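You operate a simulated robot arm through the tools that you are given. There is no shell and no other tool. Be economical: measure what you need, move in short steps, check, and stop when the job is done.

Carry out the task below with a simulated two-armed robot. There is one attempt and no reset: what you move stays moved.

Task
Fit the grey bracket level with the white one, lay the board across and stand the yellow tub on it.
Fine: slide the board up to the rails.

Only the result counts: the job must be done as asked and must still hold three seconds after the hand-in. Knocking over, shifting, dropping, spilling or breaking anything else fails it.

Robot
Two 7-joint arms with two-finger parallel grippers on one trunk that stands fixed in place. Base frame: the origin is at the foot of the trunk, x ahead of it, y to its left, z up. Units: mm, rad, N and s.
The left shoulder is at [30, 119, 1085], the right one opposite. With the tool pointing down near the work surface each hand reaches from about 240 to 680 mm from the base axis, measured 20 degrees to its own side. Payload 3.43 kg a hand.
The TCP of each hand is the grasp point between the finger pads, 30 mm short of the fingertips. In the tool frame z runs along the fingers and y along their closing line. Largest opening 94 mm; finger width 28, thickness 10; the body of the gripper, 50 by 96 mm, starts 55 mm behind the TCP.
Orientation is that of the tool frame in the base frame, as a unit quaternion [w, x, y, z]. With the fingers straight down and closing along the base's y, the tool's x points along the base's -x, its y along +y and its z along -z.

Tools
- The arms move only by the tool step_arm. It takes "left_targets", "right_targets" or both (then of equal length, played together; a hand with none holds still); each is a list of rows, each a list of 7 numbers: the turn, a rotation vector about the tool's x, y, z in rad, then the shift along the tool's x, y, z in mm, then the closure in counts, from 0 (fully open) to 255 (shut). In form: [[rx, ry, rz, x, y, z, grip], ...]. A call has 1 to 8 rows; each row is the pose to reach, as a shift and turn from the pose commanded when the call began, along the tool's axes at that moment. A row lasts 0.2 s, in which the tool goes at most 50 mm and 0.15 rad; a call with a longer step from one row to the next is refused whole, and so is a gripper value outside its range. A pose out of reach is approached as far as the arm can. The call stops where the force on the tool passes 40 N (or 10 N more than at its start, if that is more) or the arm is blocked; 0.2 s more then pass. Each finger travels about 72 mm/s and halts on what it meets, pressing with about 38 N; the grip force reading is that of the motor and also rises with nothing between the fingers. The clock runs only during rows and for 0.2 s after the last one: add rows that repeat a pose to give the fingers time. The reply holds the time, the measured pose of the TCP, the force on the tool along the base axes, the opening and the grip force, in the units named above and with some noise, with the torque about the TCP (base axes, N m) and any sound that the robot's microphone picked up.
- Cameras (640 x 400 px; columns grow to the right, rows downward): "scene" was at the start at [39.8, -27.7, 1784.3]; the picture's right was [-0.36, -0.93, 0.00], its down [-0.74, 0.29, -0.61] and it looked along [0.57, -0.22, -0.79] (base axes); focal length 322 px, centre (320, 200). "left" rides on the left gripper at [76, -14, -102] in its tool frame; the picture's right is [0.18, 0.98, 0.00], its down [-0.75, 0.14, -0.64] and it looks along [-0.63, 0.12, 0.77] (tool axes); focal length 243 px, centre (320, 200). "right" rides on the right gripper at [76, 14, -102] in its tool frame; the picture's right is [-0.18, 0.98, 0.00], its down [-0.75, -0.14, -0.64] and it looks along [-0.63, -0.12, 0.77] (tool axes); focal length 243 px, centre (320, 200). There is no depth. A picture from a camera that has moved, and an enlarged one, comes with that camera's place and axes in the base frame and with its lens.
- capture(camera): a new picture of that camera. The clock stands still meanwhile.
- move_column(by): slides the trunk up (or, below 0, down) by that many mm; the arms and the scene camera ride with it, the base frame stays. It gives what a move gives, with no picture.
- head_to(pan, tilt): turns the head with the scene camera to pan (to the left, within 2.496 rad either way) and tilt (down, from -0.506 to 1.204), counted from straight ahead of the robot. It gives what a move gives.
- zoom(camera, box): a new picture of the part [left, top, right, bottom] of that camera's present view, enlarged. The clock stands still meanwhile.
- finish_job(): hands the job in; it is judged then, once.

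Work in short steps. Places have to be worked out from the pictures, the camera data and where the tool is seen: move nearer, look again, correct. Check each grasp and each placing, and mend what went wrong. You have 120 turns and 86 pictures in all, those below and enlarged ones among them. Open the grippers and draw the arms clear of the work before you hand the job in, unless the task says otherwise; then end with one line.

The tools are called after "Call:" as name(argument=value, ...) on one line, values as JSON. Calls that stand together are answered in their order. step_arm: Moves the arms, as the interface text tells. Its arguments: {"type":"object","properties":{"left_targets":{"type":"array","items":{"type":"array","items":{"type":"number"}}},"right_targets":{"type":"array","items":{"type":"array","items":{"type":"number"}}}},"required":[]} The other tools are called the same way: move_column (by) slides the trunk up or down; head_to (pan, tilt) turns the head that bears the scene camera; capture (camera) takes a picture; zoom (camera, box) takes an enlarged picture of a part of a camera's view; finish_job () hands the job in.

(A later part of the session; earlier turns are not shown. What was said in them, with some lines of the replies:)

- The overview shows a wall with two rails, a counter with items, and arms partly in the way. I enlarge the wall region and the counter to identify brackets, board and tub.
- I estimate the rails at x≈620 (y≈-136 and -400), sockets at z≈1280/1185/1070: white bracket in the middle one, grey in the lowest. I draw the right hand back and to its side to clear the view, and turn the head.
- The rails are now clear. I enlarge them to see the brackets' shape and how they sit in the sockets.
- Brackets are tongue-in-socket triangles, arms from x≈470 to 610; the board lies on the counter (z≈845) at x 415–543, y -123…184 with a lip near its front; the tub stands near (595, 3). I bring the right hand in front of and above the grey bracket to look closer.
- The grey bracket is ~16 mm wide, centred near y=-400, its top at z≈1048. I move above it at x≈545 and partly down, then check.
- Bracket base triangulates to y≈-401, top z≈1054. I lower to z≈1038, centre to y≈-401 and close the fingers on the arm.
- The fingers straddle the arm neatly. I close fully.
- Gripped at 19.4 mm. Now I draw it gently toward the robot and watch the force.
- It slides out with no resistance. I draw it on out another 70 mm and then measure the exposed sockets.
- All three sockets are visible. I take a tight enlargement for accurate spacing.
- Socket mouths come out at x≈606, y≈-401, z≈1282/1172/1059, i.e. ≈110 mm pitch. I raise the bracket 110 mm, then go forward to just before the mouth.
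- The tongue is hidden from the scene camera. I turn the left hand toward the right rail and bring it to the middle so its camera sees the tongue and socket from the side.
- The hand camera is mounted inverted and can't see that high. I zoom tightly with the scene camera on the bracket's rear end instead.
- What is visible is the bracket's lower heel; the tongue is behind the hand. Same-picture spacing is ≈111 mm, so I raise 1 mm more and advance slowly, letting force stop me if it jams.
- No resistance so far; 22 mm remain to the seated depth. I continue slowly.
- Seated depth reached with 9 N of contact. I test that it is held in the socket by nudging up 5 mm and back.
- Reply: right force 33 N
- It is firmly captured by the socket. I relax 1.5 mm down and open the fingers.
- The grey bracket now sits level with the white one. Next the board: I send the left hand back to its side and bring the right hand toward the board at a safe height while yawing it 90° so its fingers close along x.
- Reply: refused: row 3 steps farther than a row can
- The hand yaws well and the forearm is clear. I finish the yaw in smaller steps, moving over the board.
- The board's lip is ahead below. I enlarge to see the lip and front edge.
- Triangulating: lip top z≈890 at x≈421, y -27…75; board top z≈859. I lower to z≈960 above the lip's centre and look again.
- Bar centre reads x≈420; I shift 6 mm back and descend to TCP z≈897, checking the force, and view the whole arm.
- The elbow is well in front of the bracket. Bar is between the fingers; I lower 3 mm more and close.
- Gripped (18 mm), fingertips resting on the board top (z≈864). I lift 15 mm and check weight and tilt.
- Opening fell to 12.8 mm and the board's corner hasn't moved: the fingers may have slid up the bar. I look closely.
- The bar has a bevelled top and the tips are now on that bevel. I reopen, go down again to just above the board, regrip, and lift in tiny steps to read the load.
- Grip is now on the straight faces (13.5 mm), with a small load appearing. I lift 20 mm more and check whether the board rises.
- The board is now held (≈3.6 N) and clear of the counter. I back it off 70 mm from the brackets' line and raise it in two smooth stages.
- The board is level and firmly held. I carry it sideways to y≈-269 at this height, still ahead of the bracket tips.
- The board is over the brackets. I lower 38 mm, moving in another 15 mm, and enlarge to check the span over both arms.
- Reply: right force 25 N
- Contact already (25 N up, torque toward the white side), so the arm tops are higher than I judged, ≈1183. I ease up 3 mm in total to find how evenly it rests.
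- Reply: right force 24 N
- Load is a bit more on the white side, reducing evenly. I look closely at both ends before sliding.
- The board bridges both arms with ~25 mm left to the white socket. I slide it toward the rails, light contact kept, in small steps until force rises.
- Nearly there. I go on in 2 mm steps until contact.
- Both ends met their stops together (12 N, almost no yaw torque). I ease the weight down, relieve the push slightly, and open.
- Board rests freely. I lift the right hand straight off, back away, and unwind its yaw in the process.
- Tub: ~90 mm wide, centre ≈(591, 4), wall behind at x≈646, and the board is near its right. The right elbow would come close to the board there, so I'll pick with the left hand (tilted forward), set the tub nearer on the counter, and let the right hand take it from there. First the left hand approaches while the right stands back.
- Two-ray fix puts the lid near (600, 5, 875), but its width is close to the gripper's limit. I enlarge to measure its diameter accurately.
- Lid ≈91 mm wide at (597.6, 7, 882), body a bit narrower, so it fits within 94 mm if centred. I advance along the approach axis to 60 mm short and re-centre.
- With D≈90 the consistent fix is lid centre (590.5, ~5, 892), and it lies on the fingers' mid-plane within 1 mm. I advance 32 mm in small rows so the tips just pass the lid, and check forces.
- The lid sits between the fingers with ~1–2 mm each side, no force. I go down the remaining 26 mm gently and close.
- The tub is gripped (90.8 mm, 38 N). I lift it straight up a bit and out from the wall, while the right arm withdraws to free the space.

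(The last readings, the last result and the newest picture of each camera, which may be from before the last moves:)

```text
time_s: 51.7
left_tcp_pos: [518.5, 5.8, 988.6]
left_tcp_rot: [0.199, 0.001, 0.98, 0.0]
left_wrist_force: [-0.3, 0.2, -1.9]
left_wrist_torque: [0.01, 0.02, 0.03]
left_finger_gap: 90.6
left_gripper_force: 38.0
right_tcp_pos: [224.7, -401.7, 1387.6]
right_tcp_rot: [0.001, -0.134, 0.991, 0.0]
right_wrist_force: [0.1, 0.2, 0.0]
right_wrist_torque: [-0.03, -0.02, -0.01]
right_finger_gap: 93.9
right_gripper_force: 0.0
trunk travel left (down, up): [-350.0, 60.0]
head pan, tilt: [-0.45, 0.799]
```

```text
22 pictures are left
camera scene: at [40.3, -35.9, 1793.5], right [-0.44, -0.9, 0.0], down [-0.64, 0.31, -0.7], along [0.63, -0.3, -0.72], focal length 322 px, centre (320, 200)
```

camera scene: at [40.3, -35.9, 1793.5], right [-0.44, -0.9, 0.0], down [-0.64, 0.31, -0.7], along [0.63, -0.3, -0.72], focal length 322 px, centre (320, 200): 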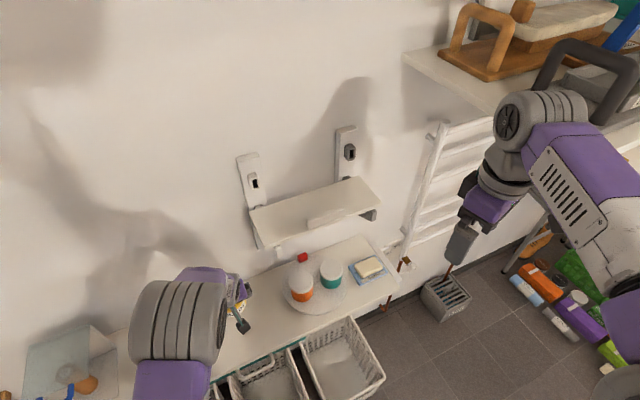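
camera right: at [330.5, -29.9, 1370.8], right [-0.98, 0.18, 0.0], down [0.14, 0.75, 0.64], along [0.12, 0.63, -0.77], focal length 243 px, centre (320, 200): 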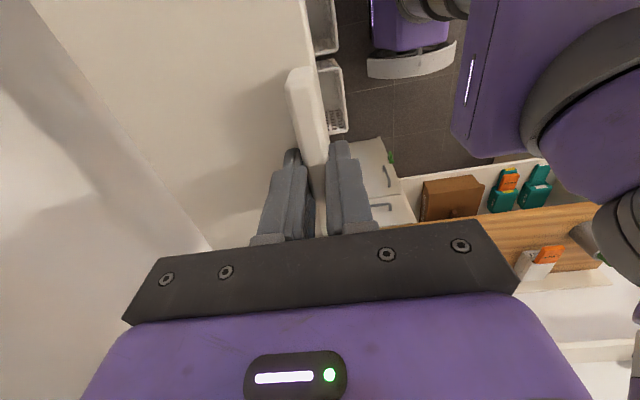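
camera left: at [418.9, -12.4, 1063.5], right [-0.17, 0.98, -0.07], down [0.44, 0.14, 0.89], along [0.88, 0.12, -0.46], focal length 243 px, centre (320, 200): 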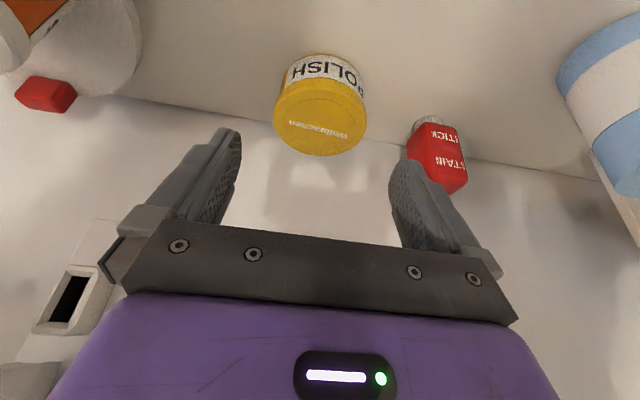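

Tub is held, and the board lies well across both brackets. I raise the tub to z≈1320, pulled back, then move it right toward the board.

Call:
step_arm(left_targets=[[0, 0, 0, -5.7, 0, -42.5, 255], [0, 0, 0, -11.5, 0, -85, 255], [0, 0, 0, -17.2, 0, -127.5, 255], [0, 0, 0, -23, 0, -170, 255], [0, 0, 0, -28.7, 0, -212.5, 255], [0, 0, 0, -34.4, 0, -255, 255], [0, 0, 0, -40.2, 0, -297.5, 255], [0, 0, 0, -46, 0, -340, 255]])

Call:
step_arm(left_targets=[[0, 0, 0, 0, -35, 0, 255], [0, 0, 0, 0, -75, 0, 255], [0, 0, 0, 0, -115, 0, 255], [0, 0, 0, 0, -155, 0, 255], [0, 0, 0, 0, -195, 0, 255], [0, 0, 0, 0, -235, 0, 255], [0, 0, 0, 0, -273, 0, 255], [0, 0, 0, 0, -273, 0, 255]])

Call:
capture(camera="scene")

```text
time_s: 53.5
left_tcp_pos: [431.3, 9.4, 1317.2]
left_tcp_rot: [0.198, 0.0, 0.98, -0.001]
left_wrist_force: [-0.6, 0.2, -2.4]
left_wrist_torque: [0.01, 0.01, 0.0]
left_finger_gap: 90.7
left_gripper_force: 37.7
right_tcp_pos: [225.9, -401.4, 1387.1]
right_tcp_rot: [0.0, -0.135, 0.991, 0.0]
right_wrist_force: [0.0, 0.2, -0.4]
right_wrist_torque: [0.0, -0.02, -0.02]
right_finger_gap: 93.9
right_gripper_force: 0.0
trunk travel left (down, up): [-350.0, 60.0]
head pan, tilt: [-0.45, 0.799]
```

```text
time_s: 55.3
left_tcp_pos: [431.2, -266.2, 1317.4]
left_tcp_rot: [0.199, 0.001, 0.98, 0.0]
left_wrist_force: [0.1, 0.8, -2.6]
left_wrist_torque: [-0.03, -0.01, -0.01]
left_finger_gap: 90.8
left_gripper_force: 38.0
right_tcp_pos: [226.7, -401.6, 1388.1]
right_tcp_rot: [0.0, -0.135, 0.991, 0.0]
right_wrist_force: [0.7, -0.1, 0.2]
right_wrist_torque: [-0.03, 0.0, 0.02]
right_finger_gap: 94.0
right_gripper_force: 0.2
trunk travel left (down, up): [-350.0, 60.0]
head pan, tilt: [-0.45, 0.799]
```

```text
21 pictures are left
camera scene: at [42.4, -34.1, 1793.5], right [-0.44, -0.9, 0.0], down [-0.65, 0.31, -0.7], along [0.63, -0.3, -0.72], focal length 322 px, centre (320, 200)
```

scene: 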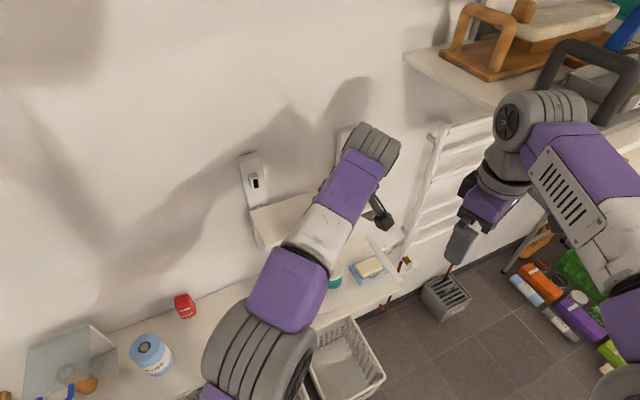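

The left arm reaches comfortably. I move forward over the board (x≈547, z≈1290) and check the reached pose.

Call:
step_arm(left_targets=[[0, 0, 0, -32, 0, 23, 255], [0, 0, 0, -64, 0, 46, 255], [0, 0, 0, -96.5, 0, 70, 255], [0, 0, 0, -96.5, 0, 70, 255]])

Call:
capture(camera="left")

Call:
zoom(camera="scene", box=[225, 110, 425, 270])

```text
time_s: 56.3
left_tcp_pos: [513.0, -236.8, 1285.2]
left_tcp_rot: [0.198, 0.0, 0.98, 0.0]
left_wrist_force: [-0.2, 0.3, -1.5]
left_wrist_torque: [-0.02, 0.03, 0.0]
left_finger_gap: 91.0
left_gripper_force: 38.4
left hand out of reach, approached as far as the arm can: row 1, 2, 3, 4
right_tcp_pos: [227.6, -400.9, 1386.1]
right_tcp_rot: [0.0, -0.135, 0.991, 0.001]
right_wrist_force: [0.2, -1.0, -0.3]
right_wrist_torque: [0.02, -0.02, 0.02]
right_finger_gap: 93.7
right_gripper_force: 0.0
trunk travel left (down, up): [-350.0, 60.0]
head pan, tilt: [-0.45, 0.799]
```

```text
20 pictures are left
camera left: at [403.6, -251.9, 1349.9], right [-0.17, 0.98, -0.07], down [0.44, 0.14, 0.88], along [0.88, 0.12, -0.46], focal length 243 px, centre (320, 200)
```

left: 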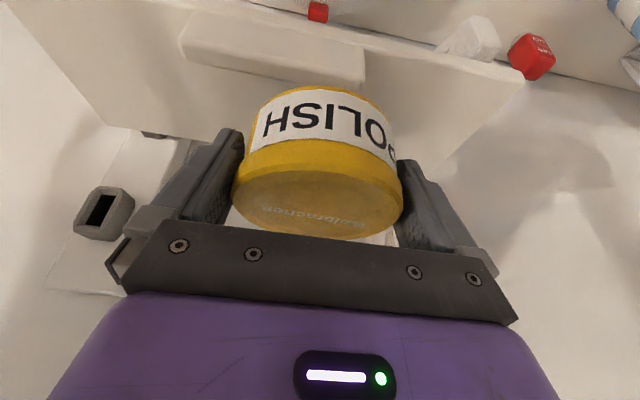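

```text
2.50 times, centred on (325, 190) of scene
camera zoom: at [43.5, -35.5, 1793.4], right [-0.44, -0.9, 0.0], down [-0.65, 0.31, -0.7], along [0.63, -0.3, -0.72], focal length 806 px, centre (308, 225)
```

zoom: 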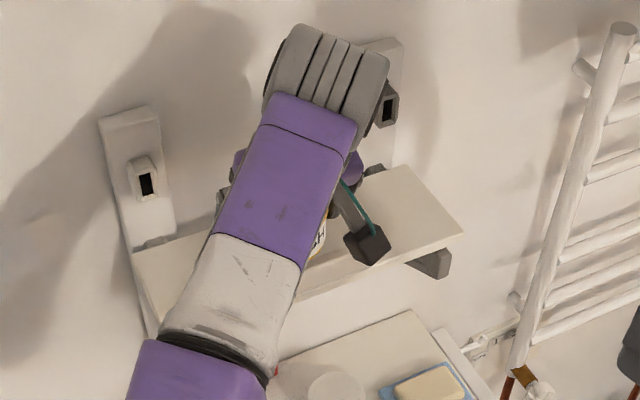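

The left arm is about 40 mm short there at this height. Raising the trunk 60 mm lifts the shoulder and helps; I'll also set the tub more to the left on the board (y≈-195, still between the brackets).

Call:
move_column(by=60)

Call:
step_arm(left_targets=[[0, 0, 0, 9, 35, -4, 255], [0, 0, 0, 18, 70, -8, 255], [0, 0, 0, 18, 70, -8, 255]])

```text
time_s: 57.3
left_tcp_pos: [512.8, -235.9, 1344.8]
left_tcp_rot: [0.198, 0.0, 0.98, 0.0]
left_wrist_force: [-0.4, 0.2, -1.7]
left_wrist_torque: [-0.01, 0.04, -0.01]
left_finger_gap: 90.8
left_gripper_force: 38.4
right_tcp_pos: [228.0, -402.4, 1447.1]
right_tcp_rot: [0.0, -0.135, 0.991, 0.0]
right_wrist_force: [0.5, -0.5, -0.8]
right_wrist_torque: [0.0, -0.02, -0.01]
right_finger_gap: 94.0
right_gripper_force: 0.1
trunk travel left (down, up): [-410.0, 0.0]
head pan, tilt: [-0.45, 0.799]
```

```text
time_s: 58.1
left_tcp_pos: [493.8, -166.6, 1346.2]
left_tcp_rot: [0.199, 0.0, 0.98, 0.0]
left_wrist_force: [0.4, -0.1, -1.7]
left_wrist_torque: [0.0, -0.01, 0.01]
left_finger_gap: 90.8
left_gripper_force: 37.5
right_tcp_pos: [226.9, -402.3, 1447.2]
right_tcp_rot: [0.0, -0.135, 0.991, -0.001]
right_wrist_force: [-0.2, 0.2, 0.3]
right_wrist_torque: [0.02, 0.01, 0.02]
right_finger_gap: 93.7
right_gripper_force: 0.2
trunk travel left (down, up): [-410.0, 0.0]
head pan, tilt: [-0.45, 0.799]
```

Commands resume from the reached pose. I go to (547, -205, 1275).

Call:
step_arm(left_targets=[[0, 0, 0, -5.5, -10, 21.5, 255], [0, 0, 0, -11, -20, 43, 255], [0, 0, 0, -16.5, -30, 65, 255], [0, 0, 0, -22, -39, 86, 255], [0, 0, 0, -22, -39, 86, 255]])

Call:
capture(camera="left")

Call:
zoom(camera="scene", box=[225, 130, 425, 290])

```text
time_s: 59.3
left_tcp_pos: [547.6, -203.6, 1277.1]
left_tcp_rot: [0.199, 0.0, 0.98, -0.001]
left_wrist_force: [-0.2, 0.2, -2.3]
left_wrist_torque: [0.01, -0.02, 0.01]
left_finger_gap: 90.7
left_gripper_force: 37.9
right_tcp_pos: [225.3, -400.8, 1446.3]
right_tcp_rot: [0.001, -0.136, 0.991, 0.0]
right_wrist_force: [0.3, 0.4, 0.5]
right_wrist_torque: [-0.01, -0.04, 0.0]
right_finger_gap: 93.9
right_gripper_force: 0.0
trunk travel left (down, up): [-410.0, 0.0]
head pan, tilt: [-0.45, 0.799]
```

```text
18 pictures are left
camera left: at [437.6, -219.5, 1340.7], right [-0.17, 0.98, -0.07], down [0.44, 0.14, 0.88], along [0.88, 0.12, -0.46], focal length 243 px, centre (320, 200)
```

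left: 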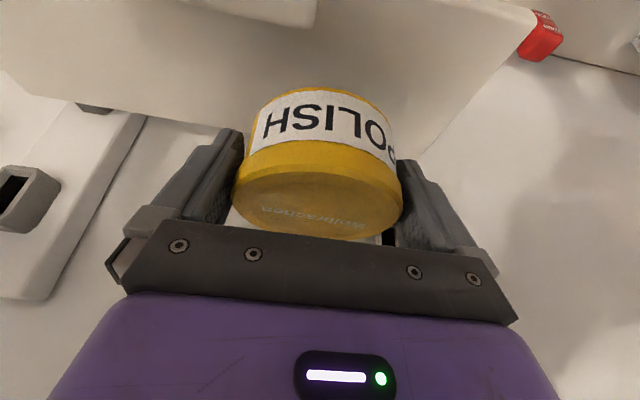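

```text
2.50 times, centred on (325, 210) of scene
camera zoom: at [42.1, -34.9, 1853.5], right [-0.44, -0.9, 0.0], down [-0.65, 0.31, -0.7], along [0.63, -0.3, -0.72], focal length 806 px, centre (308, 175)
```

zoom: 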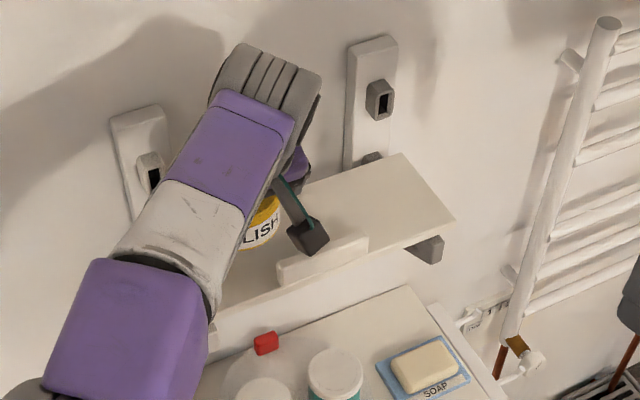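

Pose reached, over the board behind the lip. I lower vertically 34 mm first, then in fine steps until contact.

Call:
step_arm(left_targets=[[0, 0, 0, 4, 0, 9.2, 255], [0, 0, 0, 7.8, 0, 18.4, 255], [0, 0, 0, 11, 0, 26, 255], [0, 0, 0, 13.2, 0, 31.3, 255]])

Call:
step_arm(left_targets=[[0, 0, 0, 0.8, 0, 1.8, 255], [0, 0, 0, 1.6, 0, 3.7, 255]])

Call:
step_arm(left_targets=[[0, 0, 0, 0.6, 0, 1.4, 255], [0, 0, 0, 0.6, 0, 1.4, 255]])

```text
time_s: 60.3
left_tcp_pos: [546.5, -206.7, 1241.7]
left_tcp_rot: [0.2, 0.001, 0.98, 0.0]
left_wrist_force: [-0.8, -0.1, -1.7]
left_wrist_torque: [-0.01, 0.04, 0.0]
left_finger_gap: 90.7
left_gripper_force: 38.3
right_tcp_pos: [226.7, -402.1, 1446.8]
right_tcp_rot: [0.0, -0.135, 0.991, 0.0]
right_wrist_force: [0.4, 0.1, -0.2]
right_wrist_torque: [-0.02, 0.01, 0.0]
right_finger_gap: 93.9
right_gripper_force: 0.1
trunk travel left (down, up): [-410.0, 0.0]
head pan, tilt: [-0.45, 0.799]
```

```text
time_s: 60.9
left_tcp_pos: [546.6, -206.0, 1235.2]
left_tcp_rot: [0.2, -0.001, 0.98, -0.001]
left_wrist_force: [-0.1, -0.1, 0.6]
left_wrist_torque: [0.07, -0.01, 0.01]
left_finger_gap: 90.7
left_gripper_force: 38.1
right_tcp_pos: [225.8, -401.4, 1446.9]
right_tcp_rot: [0.0, -0.135, 0.991, 0.001]
right_wrist_force: [-0.4, 1.1, -1.4]
right_wrist_torque: [0.02, 0.0, 0.02]
right_finger_gap: 94.0
right_gripper_force: 0.0
trunk travel left (down, up): [-410.0, 0.0]
head pan, tilt: [-0.45, 0.799]
```

```text
time_s: 61.5
left_tcp_pos: [546.8, -204.2, 1237.3]
left_tcp_rot: [0.201, -0.001, 0.98, -0.001]
left_wrist_force: [2.0, 0.4, 9.7]
left_wrist_torque: [0.48, -0.06, -0.03]
left_finger_gap: 90.8
left_gripper_force: 37.4
right_tcp_pos: [227.0, -401.7, 1447.2]
right_tcp_rot: [-0.001, -0.135, 0.991, 0.0]
right_wrist_force: [0.5, -0.3, -0.2]
right_wrist_torque: [0.01, 0.0, 0.01]
right_finger_gap: 94.0
right_gripper_force: 0.0
trunk travel left (down, up): [-410.0, 0.0]
head pan, tilt: [-0.45, 0.799]
```

Contact at the predicted height. I ease off 0.7 mm, open fully, and look before withdrawing.

Call:
step_arm(left_targets=[[0, 0, 0, -0.3, 0, -0.7, 255], [0, 0, 0, -0.3, 0, -0.7, 120], [0, 0, 0, -0.3, 0, -0.7, 0], [0, 0, 0, -0.3, 0, -0.7, 0]])

Call:
zoom(camera="left", box=[180, 20, 460, 240])

```text
time_s: 62.5
left_tcp_pos: [547.0, -206.6, 1235.6]
left_tcp_rot: [0.199, 0.0, 0.98, 0.0]
left_wrist_force: [-0.1, -0.5, 0.7]
left_wrist_torque: [-0.01, 0.01, -0.02]
left_finger_gap: 93.7
left_gripper_force: 0.1
right_tcp_pos: [226.5, -402.2, 1447.4]
right_tcp_rot: [0.0, -0.134, 0.991, 0.001]
right_wrist_force: [0.3, 0.1, 0.0]
right_wrist_torque: [0.0, 0.03, -0.05]
right_finger_gap: 93.9
right_gripper_force: 0.0
trunk travel left (down, up): [-410.0, 0.0]
head pan, tilt: [-0.45, 0.799]
```

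```text
1.82 times, centred on (320, 130) of left
camera zoom: at [436.6, -220.5, 1300.3], right [-0.17, 0.98, -0.07], down [0.44, 0.14, 0.88], along [0.88, 0.12, -0.46], focal length 441 px, centre (320, 327)
```

zoom: 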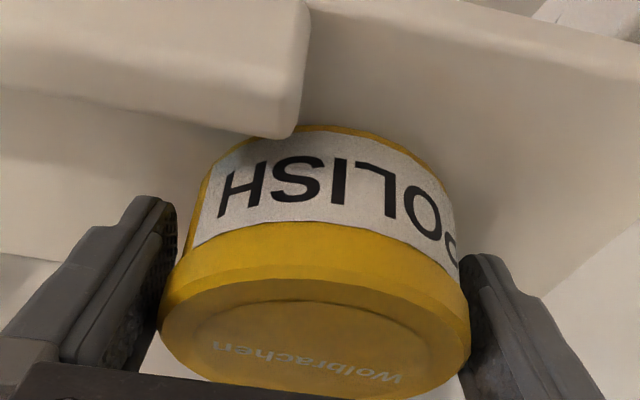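

The tub stands free behind the lip. I withdraw the fingers slowly along their own axis, checking the force.

Call:
step_arm(left_targets=[[0, 0, 0, 0, 0, -8, 0], [0, 0, 0, 0, 0, -18, 0], [0, 0, 0, 0, 0, -30, 0], [0, 0, 0, 0, 0, -45, 0], [0, 0, 0, 0, 0, -70, 0], [0, 0, 0, 0, 0, -100, 0]])

Call:
zoom(camera="left", box=[180, 0, 460, 240])

```text
time_s: 63.9
left_tcp_pos: [507.3, -207.6, 1331.8]
left_tcp_rot: [0.198, 0.0, 0.98, 0.0]
left_wrist_force: [-0.2, -0.3, 0.3]
left_wrist_torque: [0.01, -0.04, 0.01]
left_finger_gap: 93.9
left_gripper_force: 0.1
right_tcp_pos: [225.1, -401.8, 1447.7]
right_tcp_rot: [0.0, -0.135, 0.991, 0.0]
right_wrist_force: [-0.4, -0.3, 1.0]
right_wrist_torque: [0.01, 0.01, -0.01]
right_finger_gap: 94.0
right_gripper_force: 0.0
trunk travel left (down, up): [-410.0, 0.0]
head pan, tilt: [-0.45, 0.799]
```

```text
1.67 times, centred on (320, 120) of left
camera zoom: at [397.5, -222.4, 1395.7], right [-0.17, 0.98, -0.07], down [0.44, 0.14, 0.88], along [0.88, 0.12, -0.46], focal length 404 px, centre (320, 333)
```

zoom: 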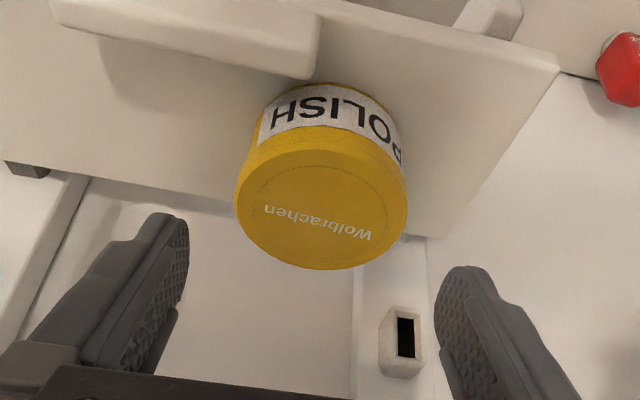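

Clear of the tub. I draw the left arm back and over to its own side, then inspect the whole result.

Call:
step_arm(left_targets=[[0, 0, 0, 30, 0, -30, 0], [0, 0, 0, 60, 15, -50, 0], [0, 0, 0, 80, 55, -55, 0], [0, 0, 0, 90, 100, -55, 0], [0, 0, 0, 90, 148, -55, 0], [0, 0, 0, 90, 196, -55, 0], [0, 0, 0, 90, 244, -55, 0], [0, 0, 0, 90, 290, -55, 0]])

Call:
zoom(camera="scene", box=[225, 130, 425, 290])

Call:
capture(camera="scene")

```text
time_s: 65.7
left_tcp_pos: [402.4, 84.3, 1343.3]
left_tcp_rot: [0.199, 0.001, 0.98, -0.001]
left_wrist_force: [-0.2, 0.6, 0.6]
left_wrist_torque: [0.01, -0.03, -0.06]
left_finger_gap: 93.9
left_gripper_force: 0.0
right_tcp_pos: [227.4, -400.8, 1447.1]
right_tcp_rot: [-0.001, -0.135, 0.991, 0.0]
right_wrist_force: [-1.1, 1.2, -0.2]
right_wrist_torque: [-0.02, -0.01, 0.01]
right_finger_gap: 93.9
right_gripper_force: 0.0
trunk travel left (down, up): [-410.0, 0.0]
head pan, tilt: [-0.45, 0.799]
```

```text
2.50 times, centred on (325, 210) of scene
camera zoom: at [42.8, -34.0, 1853.5], right [-0.44, -0.9, 0.0], down [-0.65, 0.31, -0.7], along [0.63, -0.3, -0.72], focal length 806 px, centre (308, 175)
```

zoom: 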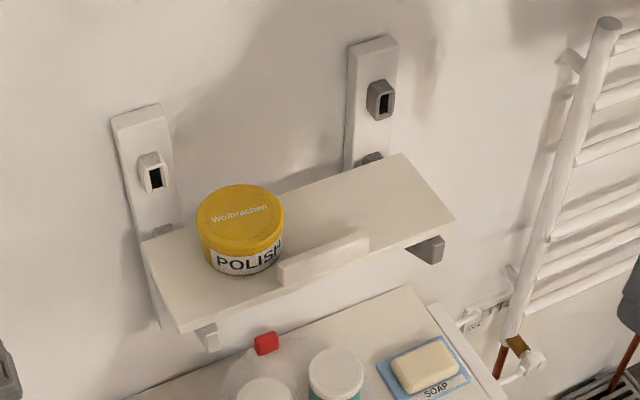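

```text
13 pictures are left
camera scene: at [42.8, -34.0, 1853.5], right [-0.44, -0.9, 0.0], down [-0.65, 0.31, -0.7], along [0.63, -0.3, -0.72], focal length 322 px, centre (320, 200)
```

scene: 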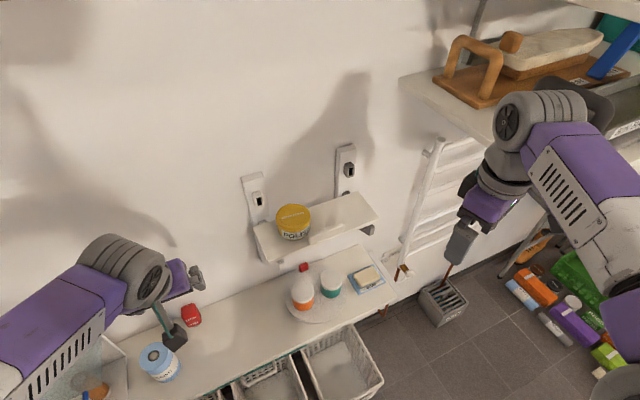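

Everything stands. I check both back ends of the board for contact with the rail sockets.

Call:
zoom(camera="scene", box=[330, 165, 385, 215])

Call:
zoom(camera="scene", box=[240, 195, 295, 245])

```text
8.00 times, centred on (358, 190) of scene
camera zoom: at [42.8, -34.0, 1853.5], right [-0.44, -0.9, 0.0], down [-0.65, 0.31, -0.7], along [0.63, -0.3, -0.72], focal length 2578 px, centre (20, 280)
```

zoom: 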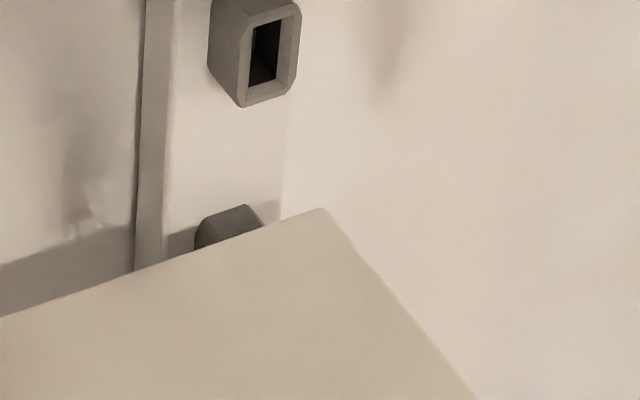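

```text
8.00 times, centred on (268, 220) of scene
camera zoom: at [42.8, -34.0, 1853.5], right [-0.44, -0.9, 0.0], down [-0.65, 0.31, -0.7], along [0.63, -0.3, -0.72], focal length 2578 px, centre (740, 40)
```

zoom: 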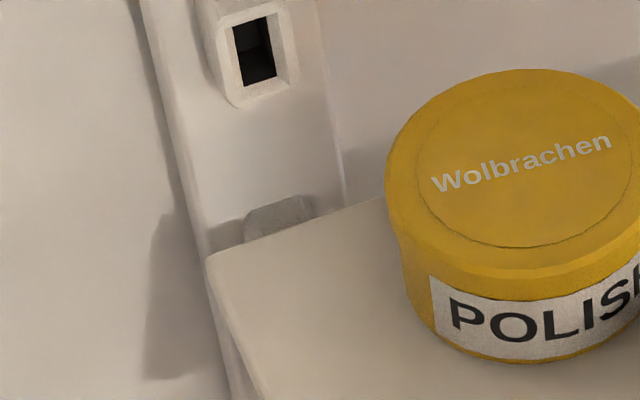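

Both ends sit snug against the rail sockets, the tub stands flat on the board, the grippers are open and the arms are clear. I hand the job in.

Call:
finish_job()

```text
The job is handed in.
```

The grey bracket is now in its rail's middle socket, level with the white one. The board lies across both brackets, pushed back until it met the rail sockets. The yellow tub stands on it, left of centre but between the brackets.
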